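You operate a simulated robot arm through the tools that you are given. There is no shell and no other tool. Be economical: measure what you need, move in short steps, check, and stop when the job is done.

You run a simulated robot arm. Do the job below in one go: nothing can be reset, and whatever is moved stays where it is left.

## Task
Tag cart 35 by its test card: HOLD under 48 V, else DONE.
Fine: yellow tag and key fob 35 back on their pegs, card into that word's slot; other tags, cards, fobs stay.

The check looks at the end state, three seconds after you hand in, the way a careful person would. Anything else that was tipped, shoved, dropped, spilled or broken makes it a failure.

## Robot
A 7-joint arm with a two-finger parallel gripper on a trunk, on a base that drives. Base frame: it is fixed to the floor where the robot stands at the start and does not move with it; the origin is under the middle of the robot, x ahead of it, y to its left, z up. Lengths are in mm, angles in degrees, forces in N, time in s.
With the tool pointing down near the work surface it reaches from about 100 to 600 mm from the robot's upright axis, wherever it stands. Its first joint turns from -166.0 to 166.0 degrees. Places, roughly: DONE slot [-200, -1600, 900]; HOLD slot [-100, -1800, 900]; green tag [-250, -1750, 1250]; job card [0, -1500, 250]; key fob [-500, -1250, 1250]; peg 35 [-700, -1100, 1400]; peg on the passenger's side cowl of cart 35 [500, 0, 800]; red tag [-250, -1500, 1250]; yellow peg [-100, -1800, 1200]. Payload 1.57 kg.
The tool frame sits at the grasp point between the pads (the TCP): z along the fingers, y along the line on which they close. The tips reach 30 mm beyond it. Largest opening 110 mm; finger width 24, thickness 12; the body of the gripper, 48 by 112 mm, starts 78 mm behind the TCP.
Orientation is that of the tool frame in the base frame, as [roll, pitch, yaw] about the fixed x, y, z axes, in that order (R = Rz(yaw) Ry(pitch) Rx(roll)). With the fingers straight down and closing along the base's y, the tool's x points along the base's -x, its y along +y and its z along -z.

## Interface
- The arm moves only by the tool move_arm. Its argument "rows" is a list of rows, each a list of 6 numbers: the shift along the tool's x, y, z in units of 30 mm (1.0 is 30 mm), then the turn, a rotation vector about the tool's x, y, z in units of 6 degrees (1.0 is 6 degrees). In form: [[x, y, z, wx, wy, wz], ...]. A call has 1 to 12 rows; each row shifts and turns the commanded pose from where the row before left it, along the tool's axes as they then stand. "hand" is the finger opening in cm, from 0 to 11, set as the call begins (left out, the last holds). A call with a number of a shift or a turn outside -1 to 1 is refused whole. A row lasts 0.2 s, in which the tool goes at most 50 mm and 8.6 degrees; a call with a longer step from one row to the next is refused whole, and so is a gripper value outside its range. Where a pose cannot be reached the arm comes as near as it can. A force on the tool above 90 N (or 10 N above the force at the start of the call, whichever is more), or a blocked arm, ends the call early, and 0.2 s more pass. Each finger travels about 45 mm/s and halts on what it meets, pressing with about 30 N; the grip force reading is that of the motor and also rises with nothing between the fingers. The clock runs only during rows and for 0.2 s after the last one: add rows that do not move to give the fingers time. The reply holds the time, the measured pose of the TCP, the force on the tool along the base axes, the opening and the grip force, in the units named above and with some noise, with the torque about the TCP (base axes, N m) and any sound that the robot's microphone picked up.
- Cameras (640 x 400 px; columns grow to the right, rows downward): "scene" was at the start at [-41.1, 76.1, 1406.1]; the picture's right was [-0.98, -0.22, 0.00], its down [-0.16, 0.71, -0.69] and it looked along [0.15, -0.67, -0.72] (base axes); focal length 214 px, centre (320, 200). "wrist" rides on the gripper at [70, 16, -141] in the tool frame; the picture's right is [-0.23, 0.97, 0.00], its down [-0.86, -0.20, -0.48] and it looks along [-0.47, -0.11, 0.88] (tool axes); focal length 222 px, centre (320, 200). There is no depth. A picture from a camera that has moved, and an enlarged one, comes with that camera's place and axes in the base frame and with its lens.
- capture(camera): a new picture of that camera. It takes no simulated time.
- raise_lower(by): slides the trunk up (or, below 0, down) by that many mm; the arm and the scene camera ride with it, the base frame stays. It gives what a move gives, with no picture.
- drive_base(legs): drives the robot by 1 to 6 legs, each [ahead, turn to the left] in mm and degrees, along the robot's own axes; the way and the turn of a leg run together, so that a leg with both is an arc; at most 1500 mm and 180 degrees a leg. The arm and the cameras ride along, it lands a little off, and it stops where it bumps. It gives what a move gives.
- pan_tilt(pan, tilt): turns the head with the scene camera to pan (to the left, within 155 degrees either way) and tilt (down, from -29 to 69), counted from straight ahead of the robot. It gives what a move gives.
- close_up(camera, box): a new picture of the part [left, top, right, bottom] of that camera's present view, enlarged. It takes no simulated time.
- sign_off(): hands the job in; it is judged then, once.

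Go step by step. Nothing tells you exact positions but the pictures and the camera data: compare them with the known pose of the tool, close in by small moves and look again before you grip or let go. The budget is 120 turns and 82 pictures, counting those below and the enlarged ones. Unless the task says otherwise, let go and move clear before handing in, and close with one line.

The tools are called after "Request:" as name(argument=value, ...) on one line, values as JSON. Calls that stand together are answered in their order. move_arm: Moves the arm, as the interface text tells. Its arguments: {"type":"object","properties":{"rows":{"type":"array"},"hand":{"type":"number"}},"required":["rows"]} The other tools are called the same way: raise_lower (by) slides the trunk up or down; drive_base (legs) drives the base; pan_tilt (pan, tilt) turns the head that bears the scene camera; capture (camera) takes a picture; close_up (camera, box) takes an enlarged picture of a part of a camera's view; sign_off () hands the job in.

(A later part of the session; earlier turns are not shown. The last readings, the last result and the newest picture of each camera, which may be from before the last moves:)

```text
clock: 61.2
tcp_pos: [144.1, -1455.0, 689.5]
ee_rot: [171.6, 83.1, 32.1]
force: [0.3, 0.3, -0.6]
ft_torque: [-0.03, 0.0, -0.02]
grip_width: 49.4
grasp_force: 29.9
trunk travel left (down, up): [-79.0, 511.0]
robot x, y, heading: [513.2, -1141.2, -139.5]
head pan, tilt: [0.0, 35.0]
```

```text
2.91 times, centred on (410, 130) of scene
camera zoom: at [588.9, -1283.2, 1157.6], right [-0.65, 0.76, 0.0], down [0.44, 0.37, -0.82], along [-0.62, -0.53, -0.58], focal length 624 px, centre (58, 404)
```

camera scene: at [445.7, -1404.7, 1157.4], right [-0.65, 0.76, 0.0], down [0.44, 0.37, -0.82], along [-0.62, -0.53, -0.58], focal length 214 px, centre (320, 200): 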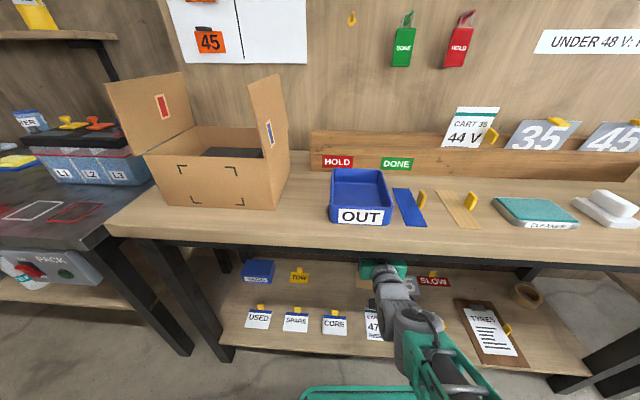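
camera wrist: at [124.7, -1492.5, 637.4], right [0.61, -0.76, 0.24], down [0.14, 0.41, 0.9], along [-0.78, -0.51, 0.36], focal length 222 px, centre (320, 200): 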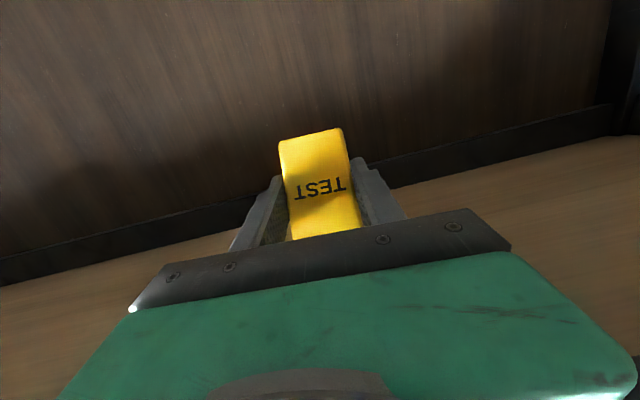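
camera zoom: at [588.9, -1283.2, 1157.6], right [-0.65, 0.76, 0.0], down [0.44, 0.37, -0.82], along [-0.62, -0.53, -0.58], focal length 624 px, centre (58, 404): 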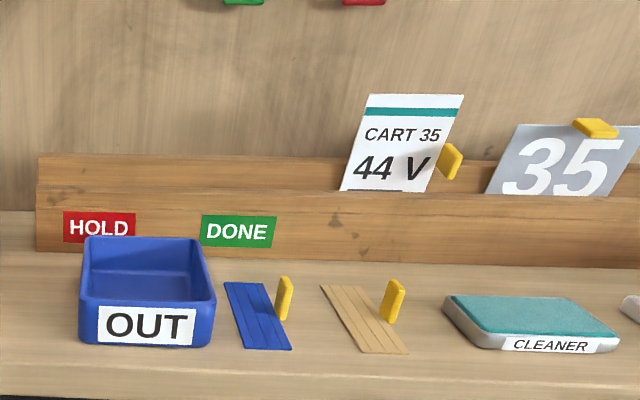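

The right shelf card is Cart 45's. I'll raise the trunk and then read the left shelf card.

Request:
raise_lower(by=400)

Request:
pan_tilt(pan=0, tilt=45)

Request:
capture(camera="scene")

Request:
capture(camera="wrist")

```text
clock: 65.0
tcp_pos: [147.2, -1452.4, 1092.7]
ee_rot: [171.2, 83.6, 31.6]
force: [0.1, 0.5, -0.9]
ft_torque: [0.01, 0.0, -0.01]
grip_width: 49.1
grasp_force: 30.1
trunk travel left (down, up): [-479.0, 111.0]
robot x, y, heading: [514.2, -1141.3, -139.9]
head pan, tilt: [0.0, 35.0]
```

```text
clock: 65.7
tcp_pos: [146.2, -1452.2, 1093.2]
ee_rot: [171.1, 83.5, 31.5]
force: [0.2, -0.4, -0.1]
ft_torque: [0.0, -0.02, 0.0]
grip_width: 49.0
grasp_force: 29.8
trunk travel left (down, up): [-479.0, 111.0]
robot x, y, heading: [511.8, -1140.8, -139.6]
head pan, tilt: [0.0, 45.0]
```

```text
45 pictures are left
camera scene: at [598.9, -1274.8, 1542.9], right [-0.65, 0.76, 0.0], down [0.54, 0.46, -0.71], along [-0.54, -0.46, -0.71], focal length 214 px, centre (320, 200)
```

scene: 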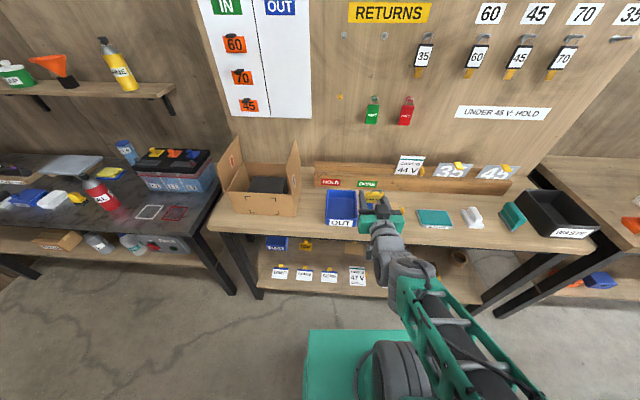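

```text
44 pictures are left
camera wrist: at [270.4, -1369.0, 1039.9], right [0.61, -0.76, 0.24], down [0.15, 0.41, 0.9], along [-0.78, -0.51, 0.36], focal length 222 px, centre (320, 200)
```

wrist: 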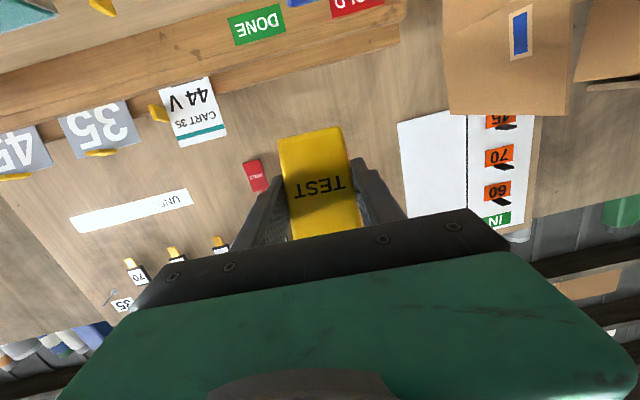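

The view is clear. I'll zoom on the left shelf card and on the yellow peg.

Request:
close_up(camera="scene", box=[335, 255, 375, 295])

Request:
close_up(camera="scene", box=[310, 30, 438, 130])

Request:
move_arm(rows=[[0, 0, 0, 0, -0.9, 0], [-0.5, 0, 0.5, 0, -0.15, 0], [-1, 0, 0.5, 0, 0, 0], [-1, 0, 0, 0, 0, 0]])

```text
10.00 times, centred on (355, 275) of scene
camera zoom: at [598.9, -1274.8, 1542.9], right [-0.65, 0.76, 0.0], down [0.54, 0.46, -0.71], along [-0.54, -0.46, -0.71], focal length 2145 px, centre (-30, -550)
```

zoom: 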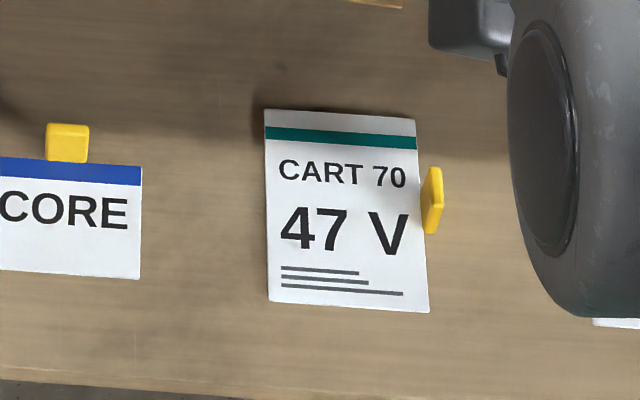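

```text
4.00 times, centred on (374, 80) of scene
camera zoom: at [598.9, -1274.8, 1542.9], right [-0.65, 0.76, 0.0], down [0.54, 0.46, -0.71], along [-0.54, -0.46, -0.71], focal length 858 px, centre (104, 680)
```

zoom: 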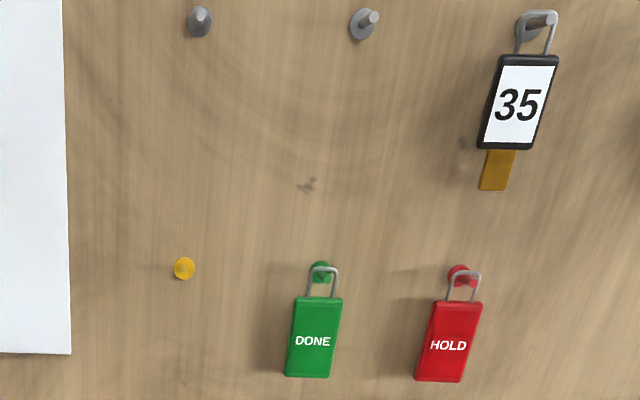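

```text
clock: 66.7
tcp_pos: [121.9, -1472.3, 1166.1]
ee_rot: [100.8, 88.9, -38.8]
force: [-0.3, 0.2, 0.2]
ft_torque: [-0.01, -0.03, 0.02]
grip_width: 49.1
grasp_force: 30.2
trunk travel left (down, up): [-479.0, 111.0]
robot x, y, heading: [515.7, -1144.3, -139.8]
head pan, tilt: [0.0, 45.0]
```

The rack card is Cart 35's, 44 V, so the word is HOLD and the red tag goes on the cart. I put the yellow peg at s≈1273 along the wall and z≈1218; I'll drive 200 mm nearer, shift 75 mm left, and look.

Request:
drive_base(legs=[[200, 0]])

Request:
move_arm(rows=[[0, 0.9, 0.5, 0, 0, 0], [0, 0.8, 0.5, 0, 0, 0], [0, 0.8, 0, 0, 0, 0]])

Request:
capture(camera="wrist")

Request:
close_up(camera="scene", box=[240, 0, 440, 150])

```text
clock: 68.3
tcp_pos: [-29.3, -1600.8, 1166.1]
ee_rot: [99.4, 89.0, -40.2]
force: [0.8, -0.4, -0.4]
ft_torque: [0.03, 0.02, -0.03]
grip_width: 49.1
grasp_force: 30.5
trunk travel left (down, up): [-479.0, 111.0]
robot x, y, heading: [362.4, -1270.5, -139.7]
head pan, tilt: [0.0, 45.0]
```

```text
clock: 69.1
tcp_pos: [-3.4, -1676.9, 1167.3]
ee_rot: [97.8, 89.0, -41.9]
force: [0.0, -0.5, -0.3]
ft_torque: [0.0, 0.04, -0.02]
grip_width: 49.2
grasp_force: 29.9
trunk travel left (down, up): [-479.0, 111.0]
robot x, y, heading: [363.1, -1276.5, -139.7]
head pan, tilt: [0.0, 45.0]
```

```text
41 pictures are left
camera wrist: at [115.4, -1597.7, 1099.4], right [0.63, -0.74, 0.24], down [0.22, 0.47, 0.85], along [-0.75, -0.48, 0.46], focal length 222 px, centre (320, 200)
```

wrist: 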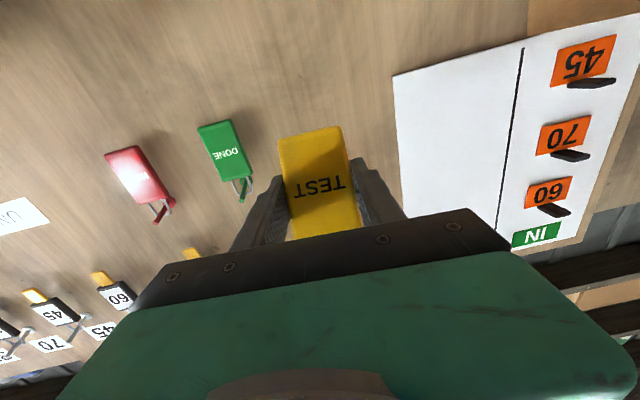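

```text
2.67 times, centred on (340, 75) of scene
camera zoom: at [447.3, -1403.6, 1542.9], right [-0.65, 0.76, 0.0], down [0.54, 0.46, -0.71], along [-0.54, -0.46, -0.71], focal length 572 px, centre (267, 533)
```

zoom: 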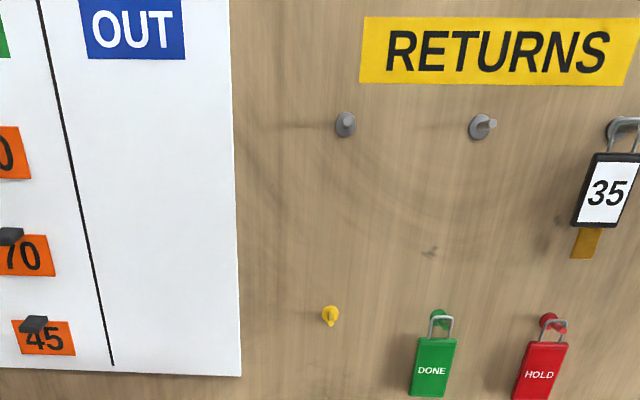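

The tool is lined up sideways with the yellow peg. I'll take a zoomed scene view of the held tag and its bail against the peg.

Request:
close_up(camera="scene", box=[300, 100, 428, 180])

```text
5.00 times, centred on (364, 140) of scene
camera zoom: at [447.3, -1403.6, 1542.9], right [-0.65, 0.76, 0.0], down [0.54, 0.46, -0.71], along [-0.54, -0.46, -0.71], focal length 1072 px, centre (100, 500)
```

zoom: 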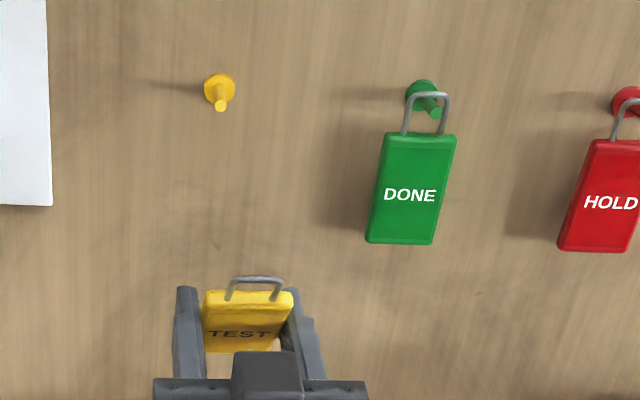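

The tag has swung about 20° in the pads, its top leaning toward the robot. I'll pitch the tool down 20° so the tag is upright again and look.

Request:
move_arm(rows=[[0, 0, 0, 0, 0.9, 0], [0, 0, 0, 0, 0.9, 0], [0, 0, 0, 0, 0.9, 0], [0, 0, 0, 0, 0.63, 0], [0, 0, 0, 0, 0, 0]])

Request:
close_up(camera="scene", box=[300, 100, 428, 180])

```text
clock: 70.3
tcp_pos: [-2.9, -1677.0, 1168.3]
ee_rot: [177.1, 69.8, 37.7]
force: [0.0, -0.2, -0.3]
ft_torque: [-0.02, 0.0, 0.01]
grip_width: 49.2
grasp_force: 30.4
trunk travel left (down, up): [-479.0, 111.0]
robot x, y, heading: [365.1, -1269.6, -139.8]
head pan, tilt: [0.0, 45.0]
```

```text
5.00 times, centred on (364, 140) of scene
camera zoom: at [447.3, -1403.4, 1542.9], right [-0.65, 0.76, 0.0], down [0.54, 0.46, -0.71], along [-0.54, -0.46, -0.71], focal length 1072 px, centre (100, 500)
```

zoom: 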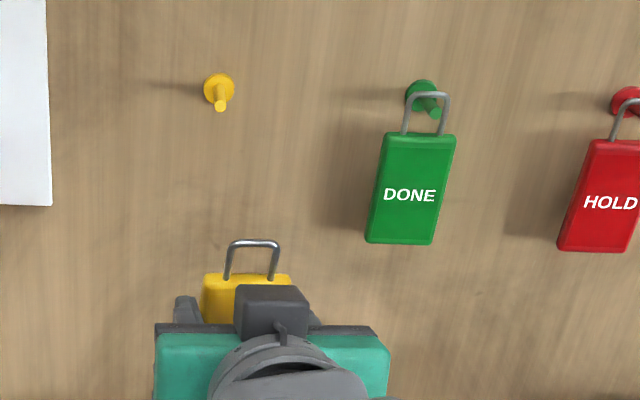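

Upright now. I'll move 22 mm up and 110 mm toward the peg, stopping short of it, with a 6 mm shift left.

Request:
move_arm(rows=[[-0.69, 0.2, -0.25, 0, 0, 0], [-0.31, 0, 0.86, 0, 0, 0], [-0.31, 0, 0.86, 0, 0, 0], [-0.31, 0, 0.86, 0, 0, 0], [-0.31, 0, 0.86, 0, 0, 0], [0, 0, 0, 0, 0, 0]])

Request:
close_up(camera="scene", box=[300, 100, 428, 180])

Request:
capture(camera="wrist")

```text
clock: 71.7
tcp_pos: [-83.9, -1752.2, 1189.2]
ee_rot: [177.1, 69.8, 37.8]
force: [-0.6, -0.5, -1.3]
ft_torque: [0.02, -0.02, -0.01]
grip_width: 49.0
grasp_force: 30.3
trunk travel left (down, up): [-479.0, 111.0]
robot x, y, heading: [359.6, -1273.2, -139.7]
head pan, tilt: [0.0, 45.0]
```

```text
5.00 times, centred on (364, 140) of scene
camera zoom: at [447.1, -1403.6, 1542.9], right [-0.65, 0.76, 0.0], down [0.54, 0.46, -0.71], along [-0.54, -0.46, -0.71], focal length 1072 px, centre (100, 500)
```

zoom: 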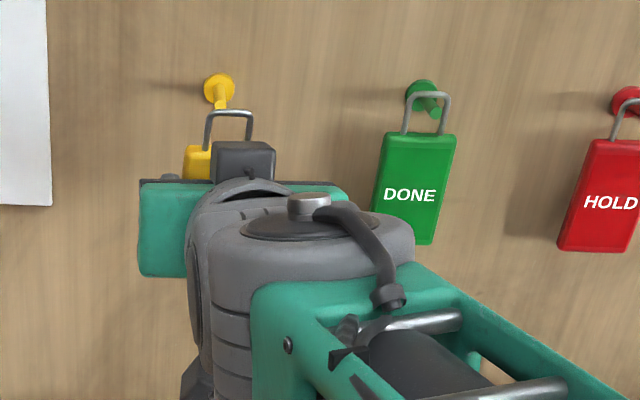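

```text
36 pictures are left
camera wrist: at [45.5, -1663.1, 1173.0], right [0.57, -0.79, 0.23], down [-0.02, 0.27, 0.96], along [-0.82, -0.55, 0.13], focal length 222 px, centre (320, 200)
```

wrist: 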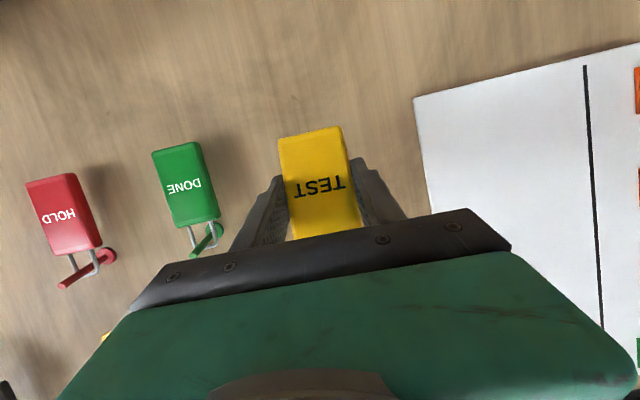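

Bail's height and side match the peg tip. I advance 45 mm in small steps watching the force.

Request:
move_arm(rows=[[-0.23, 0.06, 0.45, 0, 0, 0], [-0.17, 0, 0.47, 0, 0, 0], [-0.17, 0, 0.47, 0, 0, 0], [0, 0, 0, 0, 0, 0]])

Request:
close_up(camera="scene", box=[320, 100, 384, 140])

```text
clock: 72.7
tcp_pos: [-116.9, -1784.2, 1191.1]
ee_rot: [177.2, 69.8, 37.7]
force: [0.1, -0.9, -0.2]
ft_torque: [0.0, 0.0, 0.02]
grip_width: 49.1
grasp_force: 30.1
trunk travel left (down, up): [-479.0, 111.0]
robot x, y, heading: [360.2, -1273.0, -139.6]
head pan, tilt: [0.0, 45.0]
```

```text
10.00 times, centred on (352, 120) of scene
camera zoom: at [447.1, -1403.6, 1542.9], right [-0.65, 0.76, 0.0], down [0.54, 0.46, -0.71], along [-0.54, -0.46, -0.71], focal length 2145 px, centre (0, 1000)
```

zoom: 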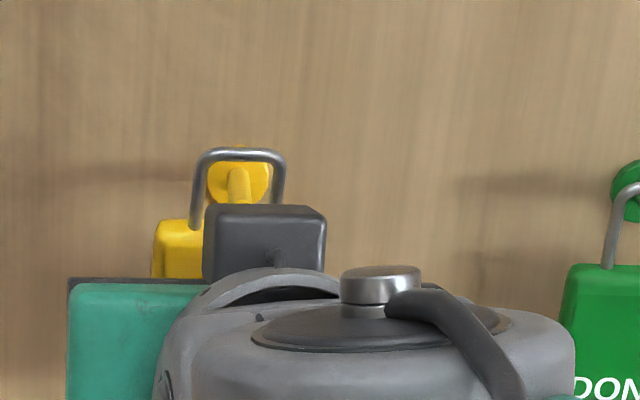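

The peg shows through the bail. I advance 16 mm more, then lower gently.

Request:
move_arm(rows=[[-0.09, 0, 0.25, 0, 0, 0], [-0.09, 0, 0.25, 0, 0, 0], [0, 0, 0, 0, 0, 0]])

Request:
close_up(camera="scene", box=[320, 100, 384, 140])

```text
clock: 73.5
tcp_pos: [-126.1, -1791.8, 1191.5]
ee_rot: [177.2, 69.7, 37.8]
force: [13.5, 11.9, -5.4]
ft_torque: [-0.46, 0.47, -0.08]
grip_width: 49.2
grasp_force: 30.2
trunk travel left (down, up): [-479.0, 111.0]
robot x, y, heading: [366.8, -1274.4, -139.6]
head pan, tilt: [0.0, 45.0]
```

```text
10.00 times, centred on (352, 120) of scene
camera zoom: at [449.3, -1401.6, 1542.9], right [-0.65, 0.76, 0.0], down [0.54, 0.46, -0.71], along [-0.54, -0.46, -0.71], focal length 2145 px, centre (0, 1000)
```

zoom: 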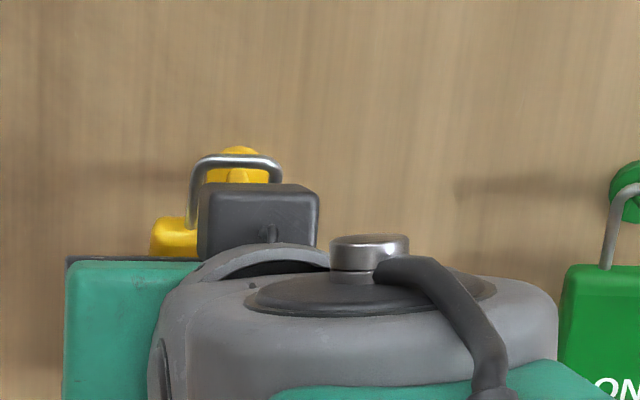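

The peg tip is pressing on the tag's body: the tag is some 7 mm too high. I back off 24 mm, lower 7 mm and look.

Request:
move_arm(rows=[[0.13, 0, -0.38, 0, 0, 0], [0.13, 0, -0.38, 0, 0, 0], [0.22, 0, 0.08, 0, 0, 0], [0, 0, 0, 0, 0, 0]])

Request:
close_up(camera="scene", box=[320, 100, 384, 140])

```text
clock: 74.5
tcp_pos: [-110.0, -1777.5, 1184.8]
ee_rot: [177.0, 69.9, 37.7]
force: [-0.5, -0.2, -0.9]
ft_torque: [-0.01, -0.01, 0.0]
grip_width: 49.3
grasp_force: 30.3
trunk travel left (down, up): [-479.0, 111.0]
robot x, y, heading: [364.1, -1270.9, -139.4]
head pan, tilt: [0.0, 45.0]
```

```text
10.00 times, centred on (352, 120) of scene
camera zoom: at [447.2, -1403.5, 1542.9], right [-0.65, 0.76, 0.0], down [0.54, 0.46, -0.71], along [-0.54, -0.46, -0.71], focal length 2145 px, centre (0, 1000)
```

zoom: 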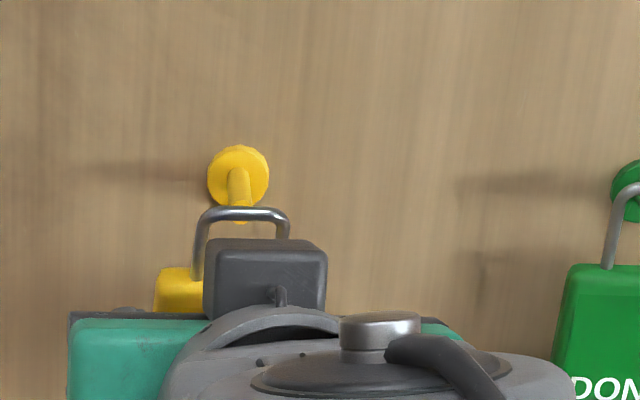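

The push tilted the tag a bit more. I'll pitch down another 9° to re-straighten it and raise 3 mm, then view.

Request:
move_arm(rows=[[-0.09, 0, -0.04, 0, 0.75, 0], [0, 0, 0, 0, 0.75, 0], [0, 0, 0, 0, 0, 0]])

Request:
close_up(camera="scene", box=[320, 100, 384, 140])

Request:
capture(camera="wrist")

```text
clock: 75.3
tcp_pos: [-110.4, -1778.4, 1185.9]
ee_rot: [177.9, 60.8, 38.6]
force: [0.1, 0.2, -0.6]
ft_torque: [-0.01, 0.0, 0.03]
grip_width: 49.2
grasp_force: 30.0
trunk travel left (down, up): [-479.0, 111.0]
robot x, y, heading: [365.7, -1269.6, -139.7]
head pan, tilt: [0.0, 45.0]
```

```text
10.00 times, centred on (352, 120) of scene
camera zoom: at [447.2, -1403.4, 1542.9], right [-0.65, 0.76, 0.0], down [0.54, 0.46, -0.71], along [-0.54, -0.46, -0.71], focal length 2145 px, centre (0, 1000)
```

zoom: 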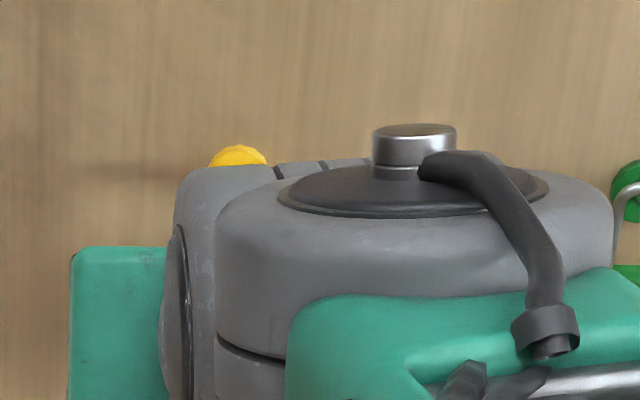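

```text
31 pictures are left
camera wrist: at [19.6, -1687.0, 1196.2], right [0.54, -0.81, 0.22], down [-0.14, 0.17, 0.98], along [-0.83, -0.56, -0.02], focal length 222 px, centre (320, 200)
```

wrist: 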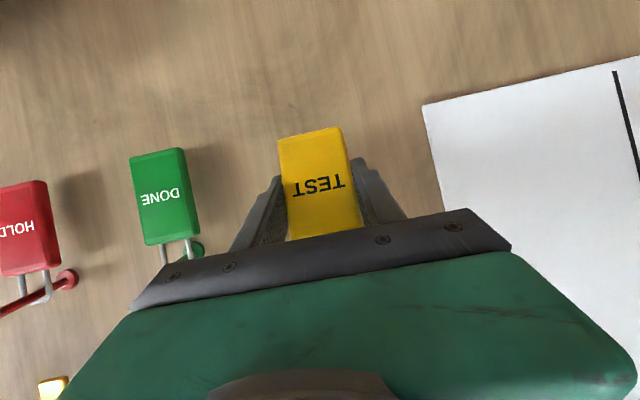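

That view is blocked by the wrist, so I return to the earlier pitch, where the loop centre lines up with the peg tip after about 13 mm of advance. I'll advance 14 mm and look.

Request:
move_arm(rows=[[0, 0, 0, 0, -0.75, 0], [0, 0, 0, 0, -0.77, 0], [-0.08, -0.06, 0.22, 0, 0, 0], [-0.08, 0, 0.22, 0, 0, 0], [0, 0, 0, 0, 0, 0]])

Request:
close_up(camera="scene", box=[320, 100, 384, 140])

```text
clock: 76.5
tcp_pos: [-121.5, -1785.8, 1187.0]
ee_rot: [177.1, 69.9, 37.7]
force: [-1.1, -0.6, -1.1]
ft_torque: [-0.01, 0.01, -0.03]
grip_width: 49.2
grasp_force: 30.3
trunk travel left (down, up): [-479.0, 111.0]
robot x, y, heading: [361.3, -1272.3, -139.5]
head pan, tilt: [0.0, 45.0]
```

```text
10.00 times, centred on (352, 120) of scene
camera zoom: at [447.2, -1403.5, 1542.9], right [-0.65, 0.76, 0.0], down [0.54, 0.46, -0.71], along [-0.54, -0.46, -0.71], focal length 2145 px, centre (0, 1000)
```

zoom: 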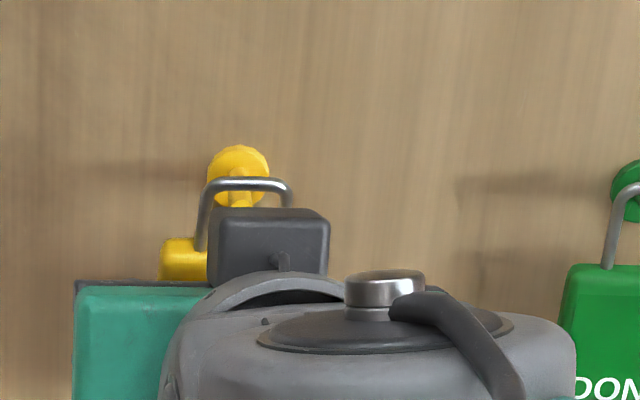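

Peg tip is inside the loop now. I advance 14 mm more with a 3 mm shift left, and check the force.

Request:
move_arm(rows=[[-0.08, 0.1, 0.22, 0, 0, 0], [-0.08, 0, 0.22, 0, 0, 0], [0, 0, 0, 0, 0, 0]])

Request:
close_up(camera="scene", box=[320, 100, 384, 140])

```text
clock: 77.3
tcp_pos: [-131.1, -1797.3, 1184.9]
ee_rot: [177.1, 69.7, 37.8]
force: [0.5, -0.5, -8.1]
ft_torque: [-0.07, 0.05, -0.02]
grip_width: 49.5
grasp_force: 30.1
trunk travel left (down, up): [-479.0, 111.0]
robot x, y, heading: [363.8, -1272.3, -139.4]
head pan, tilt: [0.0, 45.0]
```

```text
10.00 times, centred on (352, 120) of scene
camera zoom: at [446.9, -1404.0, 1542.7], right [-0.65, 0.76, 0.0], down [0.54, 0.46, -0.71], along [-0.54, -0.46, -0.71], focal length 2145 px, centre (0, 1000)
```

zoom: 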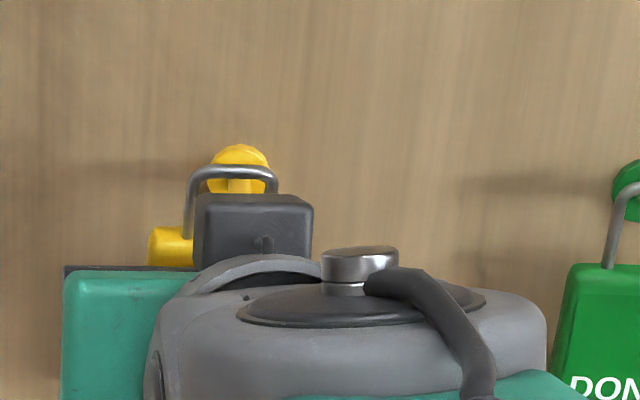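

The peg is through the loop, lightly touching the body's top. I'll lower 5 mm and advance 3 mm.

Request:
move_arm(rows=[[0.16, 0, 0.06, 0, 0, 0], [-0.03, 0.05, 0.1, 0, 0, 0], [0, 0, 0, 0, 0, 0]])

```text
clock: 78.1
tcp_pos: [-132.7, -1799.8, 1183.4]
ee_rot: [177.1, 70.0, 37.6]
force: [-0.4, -0.2, 0.4]
ft_torque: [0.0, 0.02, -0.03]
grip_width: 49.4
grasp_force: 29.9
trunk travel left (down, up): [-479.0, 111.0]
robot x, y, heading: [361.6, -1273.0, -139.7]
head pan, tilt: [0.0, 45.0]
```

Free of contact. I keep lowering in small steps until the bail rests on the peg.

Request:
move_arm(rows=[[0.13, 0, 0.05, 0, 0, 0], [0.13, 0, 0.05, 0, 0, 0], [0, 0, 0, 0, 0, 0]])

Request:
close_up(camera="scene", box=[320, 100, 384, 140])

```text
clock: 78.9
tcp_pos: [-132.0, -1800.5, 1173.5]
ee_rot: [177.1, 70.0, 37.7]
force: [0.4, 1.3, -0.1]
ft_torque: [-0.02, -0.01, 0.01]
grip_width: 49.2
grasp_force: 29.7
trunk travel left (down, up): [-479.0, 111.0]
robot x, y, heading: [366.7, -1269.9, -139.4]
head pan, tilt: [0.0, 45.0]
```

```text
10.00 times, centred on (352, 120) of scene
camera zoom: at [447.2, -1403.5, 1542.9], right [-0.65, 0.76, 0.0], down [0.54, 0.46, -0.71], along [-0.54, -0.46, -0.71], focal length 2145 px, centre (0, 1000)
```

zoom: 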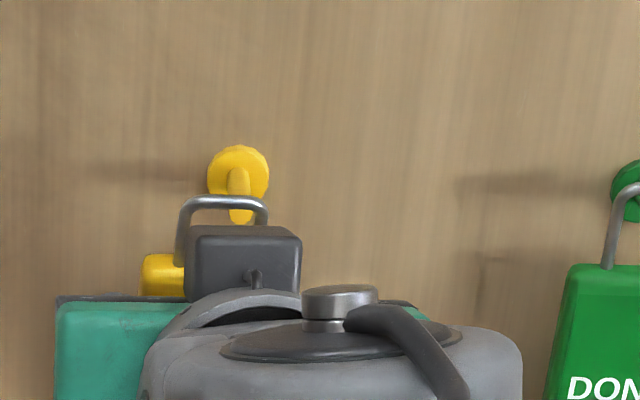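

The bail isn't actually on the peg: the tag leans back about 22°, so its loop only reaches the peg's tip. I'll back off, pitch down 22° more to bring the tag upright, and realign by geometry.

Request:
move_arm(rows=[[0.23, 0, -0.63, 0, 0, 0], [0.23, 0, -0.63, 0, 0, 0], [0, 0, 0, 0, 0.92, 0], [0, 0, 0, 0, 0.92, 0], [0, 0, 0, 0, 0.92, 0], [0, 0, 0, 0, 0.92, 0], [-0.26, -0.22, -0.23, 0, 0, 0], [0, 0, 0, 0, 0, 0]])

Request:
close_up(camera="scene", box=[310, 90, 406, 150])

```text
clock: 80.7
tcp_pos: [-104.7, -1768.4, 1184.3]
ee_rot: [178.5, 47.9, 39.3]
force: [-0.2, 0.1, -1.1]
ft_torque: [0.01, -0.04, 0.03]
grip_width: 49.3
grasp_force: 29.9
trunk travel left (down, up): [-479.0, 111.0]
robot x, y, heading: [364.2, -1271.8, -139.6]
head pan, tilt: [0.0, 45.0]
```

```text
6.67 times, centred on (358, 120) of scene
camera zoom: at [447.3, -1403.3, 1542.9], right [-0.65, 0.76, 0.0], down [0.54, 0.46, -0.71], along [-0.54, -0.46, -0.71], focal length 1430 px, centre (67, 733)
```

zoom: 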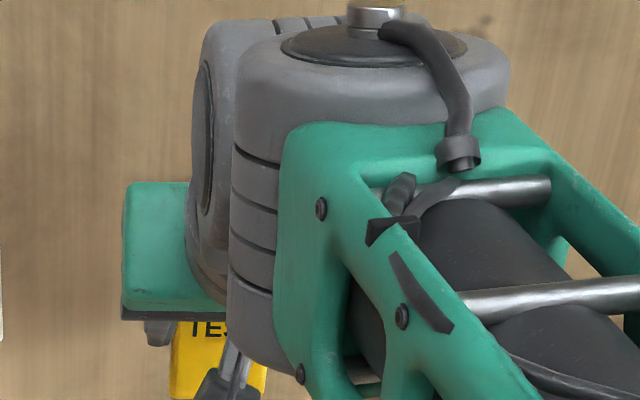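

Pose is n −1229, s 1276, z 1184 as planned. I advance 36 mm in small steps.

Request:
move_arm(rows=[[-0.268, 0, 0.297, 0, 0, 0], [-0.268, 0, 0.297, 0, 0, 0], [-0.268, 0, 0.297, 0, 0, 0], [0, 0, 0, 0, 0, 0]])

```text
clock: 81.7
tcp_pos: [-133.1, -1792.0, 1181.7]
ee_rot: [178.6, 47.5, 39.3]
force: [2.4, 0.9, -9.4]
ft_torque: [-0.06, 0.03, -0.01]
grip_width: 49.3
grasp_force: 30.0
trunk travel left (down, up): [-479.0, 111.0]
robot x, y, heading: [362.7, -1269.3, -139.4]
head pan, tilt: [0.0, 45.0]
```

Downward push on the tag means the peg lies over its body, inside the loop. I lower until the bail takes weight.

Request:
move_arm(rows=[[0.2, 0, 0.18, 0, 0, 0], [0.2, 0, 0.18, 0, 0, 0], [0, 0, 0, 0, 0, 0]])

Request:
move_arm(rows=[[0.1, 0, 0.09, 0, 0, 0], [0.1, 0, 0.09, 0, 0, 0], [0, 0, 0, 0, 0, 0]])

```text
clock: 82.5
tcp_pos: [-132.6, -1793.3, 1167.8]
ee_rot: [178.5, 47.9, 39.4]
force: [0.4, 1.1, 0.1]
ft_torque: [0.01, 0.04, -0.02]
grip_width: 49.2
grasp_force: 30.4
trunk travel left (down, up): [-479.0, 111.0]
robot x, y, heading: [364.9, -1272.6, -139.8]
head pan, tilt: [0.0, 45.0]
```

```text
clock: 83.3
tcp_pos: [-133.3, -1794.0, 1164.2]
ee_rot: [178.4, 48.3, 39.2]
force: [-5.0, -3.5, 16.6]
ft_torque: [0.35, -0.35, 0.0]
grip_width: 49.3
grasp_force: 29.9
trunk travel left (down, up): [-479.0, 111.0]
robot x, y, heading: [362.7, -1272.4, -139.7]
head pan, tilt: [0.0, 45.0]
```

The bail now bears on the peg (16 N up). I ease 1.5 mm up, open, and retreat along the fingers.

Request:
move_arm(rows=[[-0.04, 0, -0.03, 0, 0, 0], [0, 0, 0, 0, 0, 0], [0, 0, 0, 0, 0, 0], [0, 0, 0, 0, 0, 0], [0, 0, 0, 0, 0, 0], [0, 0, 0, 0, 0, 0]], hand=8.5)

Request:
move_arm(rows=[[0, 0, -0.7, 0, 0, 0], [0, 0, -1, 0, 0, 0], [0, 0, -1, 0, -0.8, 0], [0, 0, -1, 0, -1, 0], [0, 0, -1, 0, -1, 0], [0.5, 0, 0, 0, -1, 0], [0, 0, 0, 0, -1, 0], [0, 0, 0, 0, -1, 0], [0, 0, 0, 0, -1, 0]])

Request:
capture(camera="scene")

```text
clock: 84.7
tcp_pos: [-132.8, -1792.5, 1161.2]
ee_rot: [178.5, 48.0, 39.4]
force: [0.8, -0.3, 0.5]
ft_torque: [0.0, 0.0, -0.01]
grip_width: 85.2
grasp_force: 0.0
trunk travel left (down, up): [-479.0, 111.0]
robot x, y, heading: [360.4, -1275.2, -139.6]
head pan, tilt: [0.0, 45.0]
```

```text
clock: 86.7
tcp_pos: [-45.0, -1717.5, 1236.9]
ee_rot: [139.5, 88.4, -0.1]
force: [0.4, 0.5, -0.1]
ft_torque: [0.01, 0.04, -0.01]
grip_width: 85.1
grasp_force: 0.1
trunk travel left (down, up): [-479.0, 111.0]
robot x, y, heading: [361.0, -1274.8, -139.8]
head pan, tilt: [0.0, 45.0]
```

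```text
26 pictures are left
camera scene: at [447.2, -1403.5, 1542.9], right [-0.65, 0.76, 0.0], down [0.54, 0.46, -0.71], along [-0.54, -0.46, -0.71], focal length 214 px, centre (320, 200)
```

scene: 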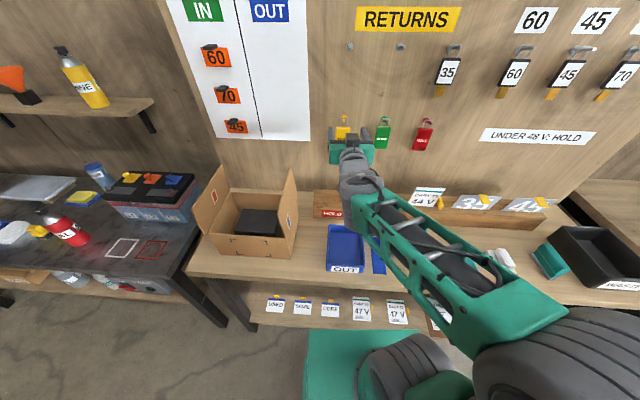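

The yellow tag hangs on its peg. Next, the fob: I'll shift the robot to s≈990, raise the trunk, and look at fob 35.

Request:
drive_base(legs=[[-150, 0], [0, -90], [212, 0], [0, 90], [130, 0]])

Request:
raise_lower(by=108)

Request:
pan_tilt(pan=0, tilt=30)

Request:
capture(camera="scene")

Request:
capture(camera="wrist")

```text
clock: 97.9
tcp_pos: [-169.7, -1541.5, 1236.1]
ee_rot: [143.0, 88.3, 3.2]
force: [0.6, -0.2, -0.6]
ft_torque: [-0.01, 0.0, 0.0]
grip_width: 85.1
grasp_force: 0.1
trunk travel left (down, up): [-479.0, 111.0]
robot x, y, heading: [237.9, -1096.8, -139.9]
head pan, tilt: [0.0, 45.0]
```

```text
clock: 99.3
tcp_pos: [-168.8, -1540.8, 1344.5]
ee_rot: [142.9, 88.4, 3.0]
force: [0.3, 0.5, -0.6]
ft_torque: [-0.02, 0.0, 0.01]
grip_width: 85.4
grasp_force: 0.0
trunk travel left (down, up): [-587.0, 3.0]
robot x, y, heading: [240.6, -1096.4, -139.9]
head pan, tilt: [0.0, 45.0]
```

```text
clock: 100.1
tcp_pos: [-169.6, -1541.3, 1343.9]
ee_rot: [142.5, 88.4, 2.8]
force: [-0.2, 0.2, -0.3]
ft_torque: [-0.01, -0.01, -0.02]
grip_width: 85.3
grasp_force: 0.1
trunk travel left (down, up): [-587.0, 3.0]
robot x, y, heading: [240.1, -1098.7, -140.0]
head pan, tilt: [0.0, 30.0]
```

```text
25 pictures are left
camera scene: at [317.9, -1235.0, 1673.4], right [-0.64, 0.76, 0.0], down [0.38, 0.32, -0.87], along [-0.66, -0.56, -0.5], focal length 214 px, centre (320, 200)
```

scene: 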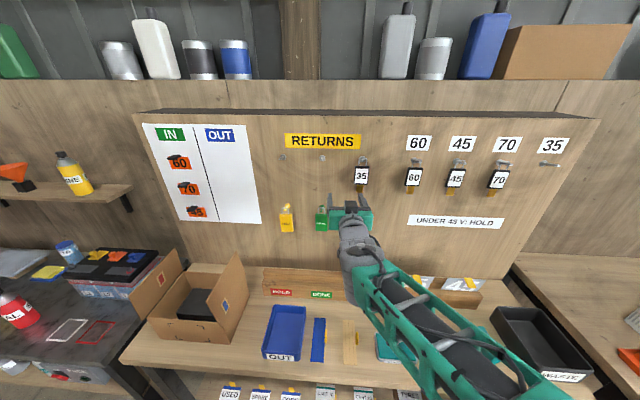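

```text
24 pictures are left
camera wrist: at [-49.0, -1461.5, 1278.5], right [0.62, -0.74, 0.24], down [0.21, 0.46, 0.86], along [-0.75, -0.48, 0.44], focal length 222 px, centre (320, 200)
```

wrist: 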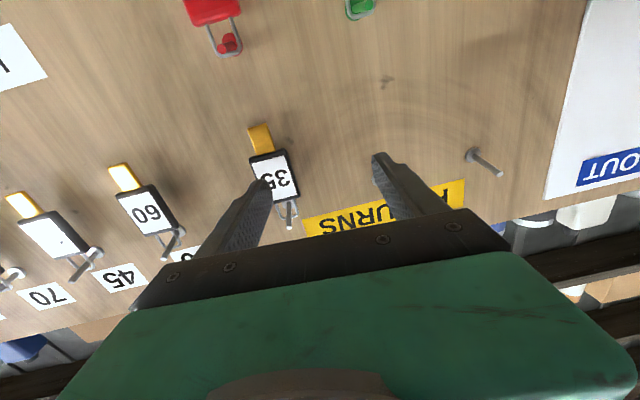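

Fob 35 is at s≈989, z≈1365. I shift right 72 mm, up 27 mm, forward 65 mm, and check.

Request:
move_arm(rows=[[-0.3, -0.8, 0, 0, -0.2, 0], [-0.3, -0.8, 0, 0, 0, 0], [-0.3, -0.8, 0, 0, 0, 0], [0, 0, 0.7, 0, 0, 0], [0, 0, 0.7, 0, 0, 0], [0, 0, 0.75, 0, 0, 0]])

Request:
close_up(camera="scene", box=[310, 140, 406, 200])

Request:
capture(camera="wrist")

```text
clock: 101.5
tcp_pos: [-267.1, -1528.5, 1370.0]
ee_rot: [96.0, 89.0, -43.9]
force: [-0.1, 0.1, -0.7]
ft_torque: [0.01, -0.02, 0.01]
grip_width: 85.1
grasp_force: 0.0
trunk travel left (down, up): [-587.0, 3.0]
robot x, y, heading: [241.1, -1099.5, -139.8]
head pan, tilt: [0.0, 30.0]
```

```text
6.67 times, centred on (358, 170) of scene
camera zoom: at [317.5, -1235.2, 1673.5], right [-0.64, 0.76, 0.0], down [0.38, 0.32, -0.87], along [-0.66, -0.56, -0.5], focal length 1430 px, centre (67, 400)
```

zoom: 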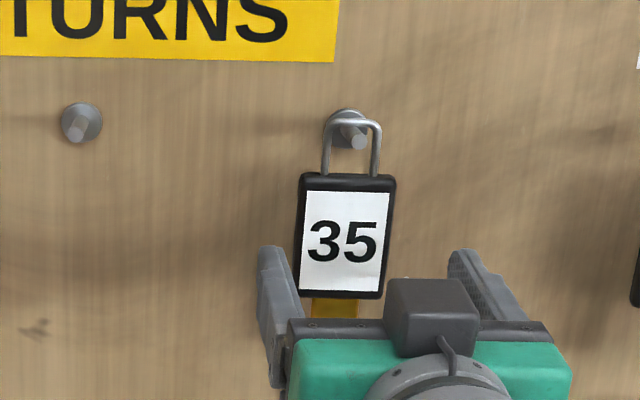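

```text
22 pictures are left
camera wrist: at [-147.0, -1449.9, 1301.1], right [0.63, -0.74, 0.24], down [0.23, 0.47, 0.85], along [-0.75, -0.48, 0.46], focal length 222 px, centre (320, 200)
```

wrist: 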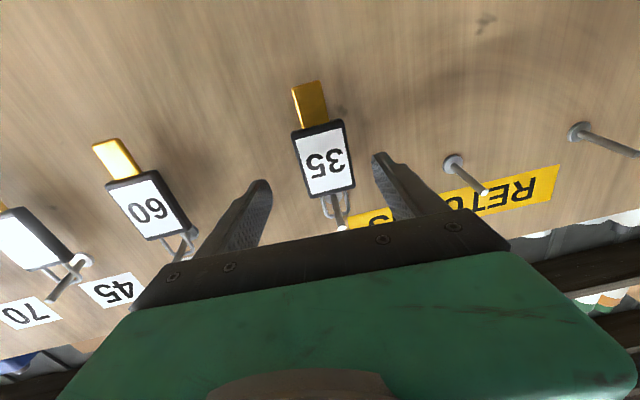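

Aligned; the fob body spans z 1325–1397. I advance 60 mm and close.

Request:
move_arm(rows=[[0, 0, 0.7, 0, 0, 0], [0, 0, 0.7, 0, 0, 0], [0, 0, 0.6, 0, 0, 0], [0, 0, 0, 0, 0, 0]])

Request:
move_arm(rows=[[0, 0, 0, 0, 0, 0], [0, 0, 0, 0, 0, 0], [0, 0, 0, 0, 0, 0], [0, 0, 0, 0, 0, 0], [0, 0, 0, 0, 0, 0], [0, 0, 0, 0, 0, 0]], hand=3)

Request:
close_up(camera="scene", box=[310, 140, 406, 200])

```text
clock: 102.5
tcp_pos: [-310.0, -1564.3, 1367.4]
ee_rot: [99.2, 88.9, -40.6]
force: [10.3, 8.0, -3.5]
ft_torque: [-0.13, -0.17, -0.69]
grip_width: 84.6
grasp_force: 0.0
trunk travel left (down, up): [-587.0, 3.0]
robot x, y, heading: [240.9, -1096.8, -140.0]
head pan, tilt: [0.0, 30.0]
```

```text
clock: 103.9
tcp_pos: [-310.5, -1564.8, 1371.0]
ee_rot: [85.6, 89.0, -54.2]
force: [1.5, -2.3, 7.5]
ft_torque: [0.1, 0.12, -0.01]
grip_width: 48.7
grasp_force: 29.8
trunk travel left (down, up): [-587.0, 3.0]
robot x, y, heading: [244.3, -1092.9, -139.9]
head pan, tilt: [0.0, 30.0]
```

```text
6.67 times, centred on (358, 170) of scene
camera zoom: at [318.8, -1235.0, 1673.5], right [-0.64, 0.76, 0.0], down [0.38, 0.32, -0.87], along [-0.66, -0.56, -0.5], focal length 1430 px, centre (67, 400)
```

zoom: 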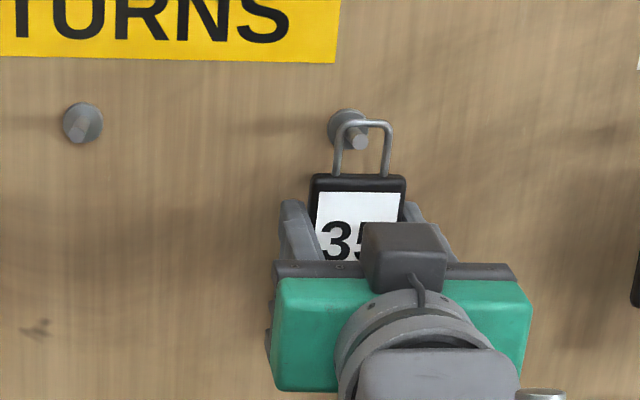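

Gripped; the wall here touches the finger tips at n≈−1283, so it slants about 4° to my axes. I lift 9 mm and pull straight back.

Request:
move_arm(rows=[[-0.3, 0, 0, 0, 0, 0], [0, 0, -0.5, 0, 0, 0], [0, 0, -0.8, 0, 0, 0], [0, 0, -1, 0, 0, 0], [0, 0, -1, 0, 0, 0]])

Request:
close_up(camera="scene", box=[310, 120, 438, 200])

```text
clock: 105.1
tcp_pos: [-235.2, -1500.0, 1379.3]
ee_rot: [92.0, 88.9, -47.8]
force: [0.7, 0.1, -0.3]
ft_torque: [0.01, 0.01, -0.04]
grip_width: 48.7
grasp_force: 30.3
trunk travel left (down, up): [-587.0, 3.0]
robot x, y, heading: [238.7, -1096.9, -139.9]
head pan, tilt: [0.0, 30.0]
```

```text
5.00 times, centred on (374, 160) of scene
camera zoom: at [318.3, -1234.5, 1673.5], right [-0.64, 0.76, 0.0], down [0.38, 0.32, -0.87], along [-0.66, -0.56, -0.5], focal length 1072 px, centre (50, 400)
```

zoom: 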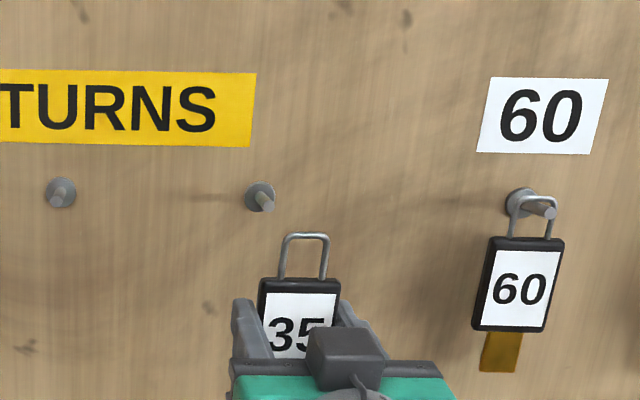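

Fob 35 is free and upright. I'll drive over to peg 35 (s≈395), turning the robot square to the wall.

Request:
drive_base(legs=[[-130, 0], [0, -90], [541, 0], [0, 86.3], [95, 0]])

Request:
capture(camera="scene")

```text
clock: 117.3
tcp_pos: [-589.5, -1025.0, 1377.0]
ee_rot: [100.7, 88.9, -43.2]
force: [0.5, 0.3, -0.6]
ft_torque: [0.02, -0.04, 0.0]
grip_width: 48.7
grasp_force: 29.6
trunk travel left (down, up): [-587.0, 3.0]
robot x, y, heading: [-85.1, -654.9, -143.9]
head pan, tilt: [0.0, 30.0]
```

```text
19 pictures are left
camera scene: at [-18.8, -798.4, 1673.4], right [-0.59, 0.81, 0.0], down [0.41, 0.29, -0.87], along [-0.7, -0.51, -0.5], focal length 214 px, centre (320, 200)
```

scene: 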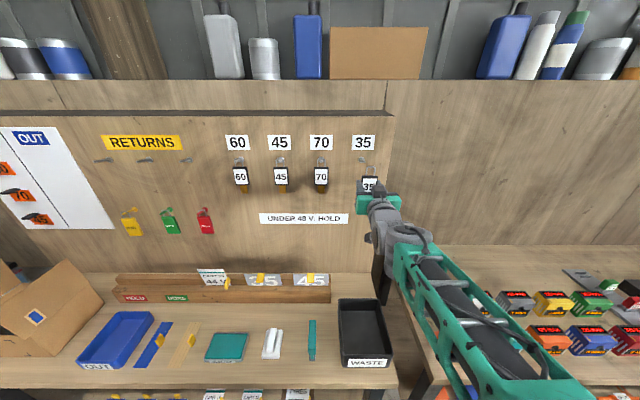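

Square to the wall now. I zoom in on peg 35 and the held fob.

Request:
close_up(camera="scene", box=[330, 140, 410, 190])

```text
8.00 times, centred on (370, 165) of scene
camera zoom: at [-18.8, -798.4, 1673.4], right [-0.59, 0.81, 0.0], down [0.41, 0.29, -0.87], along [-0.7, -0.51, -0.5], focal length 1716 px, centre (-80, 480)
```

zoom: 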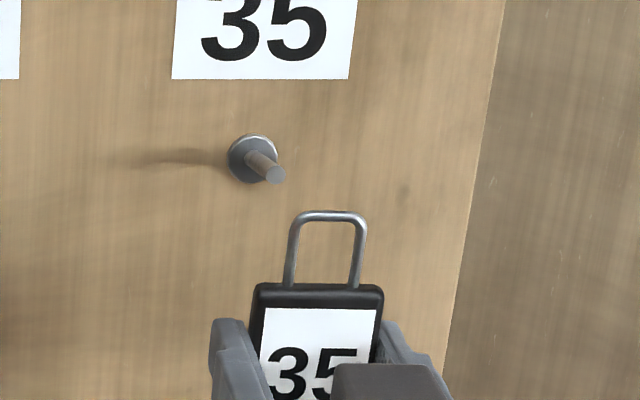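

The peg is 7 mm to the left of the bail and its tip about 75 mm ahead. I shift left 7, up 5, advance 66 mm, and check.

Request:
move_arm(rows=[[-0.17, 0.23, 0, 0, 0, 0], [0, 0, 0.75, 0, 0, 0], [0, 0, 0.75, 0, 0, 0], [0, 0, 0.7, 0, 0, 0], [0, 0, 0, 0, 0, 0]])

Request:
close_up(camera="scene", box=[330, 140, 410, 190])

```text
clock: 118.5
tcp_pos: [-637.8, -1067.6, 1385.1]
ee_rot: [97.7, 89.1, -46.2]
force: [-0.4, -0.5, 0.1]
ft_torque: [-0.05, -0.01, 0.0]
grip_width: 48.8
grasp_force: 30.1
trunk travel left (down, up): [-587.0, 3.0]
robot x, y, heading: [-87.5, -653.4, -143.5]
head pan, tilt: [0.0, 30.0]
```

```text
8.00 times, centred on (370, 165) of scene
camera zoom: at [-17.6, -797.5, 1673.5], right [-0.59, 0.81, 0.0], down [0.4, 0.29, -0.87], along [-0.7, -0.51, -0.5], focal length 1716 px, centre (-80, 480)
```

zoom: 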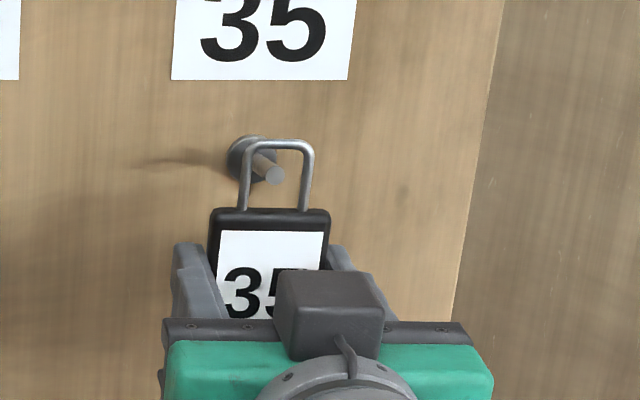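

The peg sits in the middle of the loop. I advance 28 mm while lowering 5 mm.

Request:
move_arm(rows=[[0, 0, 0.3, 0, 0, 0], [0.08, 0, 0.3, 0, 0, 0], [0.09, 0, 0.3, 0, 0, 0], [0, 0, 0, 0, 0, 0]])

Request:
move_arm(rows=[[0.12, 0, 0, 0, 0, 0], [0.12, 0, 0, 0, 0, 0], [0, 0, 0, 0, 0, 0]])

```text
clock: 119.5
tcp_pos: [-658.6, -1083.9, 1378.6]
ee_rot: [97.0, 88.9, -46.8]
force: [0.1, 0.2, -1.0]
ft_torque: [0.01, -0.01, 0.02]
grip_width: 48.9
grasp_force: 30.0
trunk travel left (down, up): [-587.0, 3.0]
robot x, y, heading: [-85.3, -653.9, -144.2]
head pan, tilt: [0.0, 30.0]
```

```text
clock: 120.3
tcp_pos: [-659.9, -1084.5, 1371.0]
ee_rot: [96.9, 89.0, -47.0]
force: [-0.9, -0.4, 0.7]
ft_torque: [0.05, -0.06, -0.02]
grip_width: 48.8
grasp_force: 30.1
trunk travel left (down, up): [-587.0, 3.0]
robot x, y, heading: [-86.9, -655.7, -143.8]
head pan, tilt: [0.0, 30.0]
```

Nearly at rest height; lower 3 mm more to feel the bail bear on the peg.

Request:
move_arm(rows=[[0.1, 0, 0, 0, 0, 0], [0, 0, 0, 0, 0, 0]])

Request:
close_up(camera="scene", box=[330, 140, 410, 190])

```text
clock: 120.9
tcp_pos: [-659.9, -1084.6, 1370.2]
ee_rot: [80.2, 89.0, -63.7]
force: [-6.6, -3.4, 11.7]
ft_torque: [0.09, -0.27, 0.02]
grip_width: 48.4
grasp_force: 30.3
trunk travel left (down, up): [-587.0, 3.0]
robot x, y, heading: [-86.5, -659.1, -144.1]
head pan, tilt: [0.0, 30.0]
```

```text
8.00 times, centred on (370, 165) of scene
camera zoom: at [-17.9, -797.4, 1673.7], right [-0.59, 0.81, 0.0], down [0.4, 0.29, -0.87], along [-0.7, -0.51, -0.5], focal length 1716 px, centre (-80, 480)
```

zoom: 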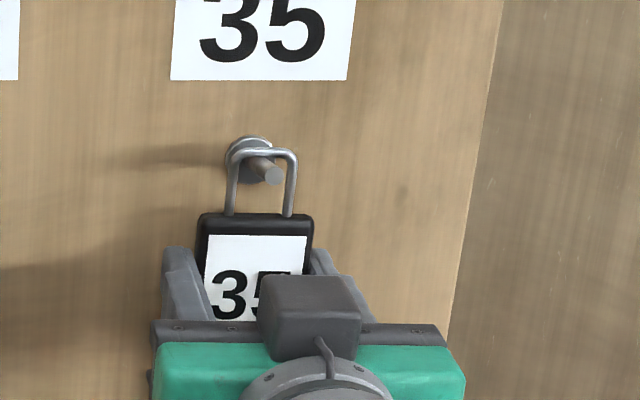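

The bail bears on the peg (12 N up) with the tip through the loop. I ease up a hair, open and withdraw.

Request:
move_arm(rows=[[-0.05, 0, 0, 0, 0, 0], [0, 0, 0, 0, 0, 0], [0, 0, 0, 0, 0, 0], [0, 0, 0, 0, 0, 0], [0, 0, 0, 0, 0, 0], [0, 0, 0, 0, 0, 0]], hand=8.5)

Request:
move_arm(rows=[[0, 0, -0.7, 0, 0, 0], [0, 0, -1, 0, 0, 0], [0, 0, -1, 0, 0, 0], [0, 0, -1, 0, 0, 0]])

Request:
close_up(camera="scene", box=[180, 130, 420, 310])

```text
clock: 122.3
tcp_pos: [-659.4, -1083.5, 1369.6]
ee_rot: [97.7, 88.9, -46.1]
force: [-0.1, 0.8, -0.1]
ft_torque: [0.0, 0.02, 0.02]
grip_width: 84.9
grasp_force: 0.1
trunk travel left (down, up): [-587.0, 3.0]
robot x, y, heading: [-82.1, -653.3, -143.9]
head pan, tilt: [0.0, 30.0]
```

```text
clock: 123.3
tcp_pos: [-568.5, -1018.3, 1369.9]
ee_rot: [96.5, 89.0, -47.5]
force: [-0.4, 0.5, -0.5]
ft_torque: [-0.02, 0.01, 0.01]
grip_width: 85.1
grasp_force: 0.0
trunk travel left (down, up): [-587.0, 3.0]
robot x, y, heading: [-85.4, -653.6, -144.0]
head pan, tilt: [0.0, 30.0]
```

```text
2.22 times, centred on (300, 220) of scene
camera zoom: at [-17.0, -797.1, 1673.5], right [-0.59, 0.81, 0.0], down [0.4, 0.29, -0.87], along [-0.7, -0.51, -0.5], focal length 477 px, centre (364, 156)
```

zoom: 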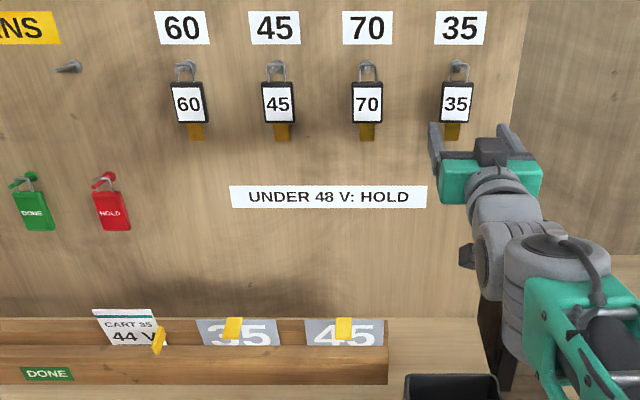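

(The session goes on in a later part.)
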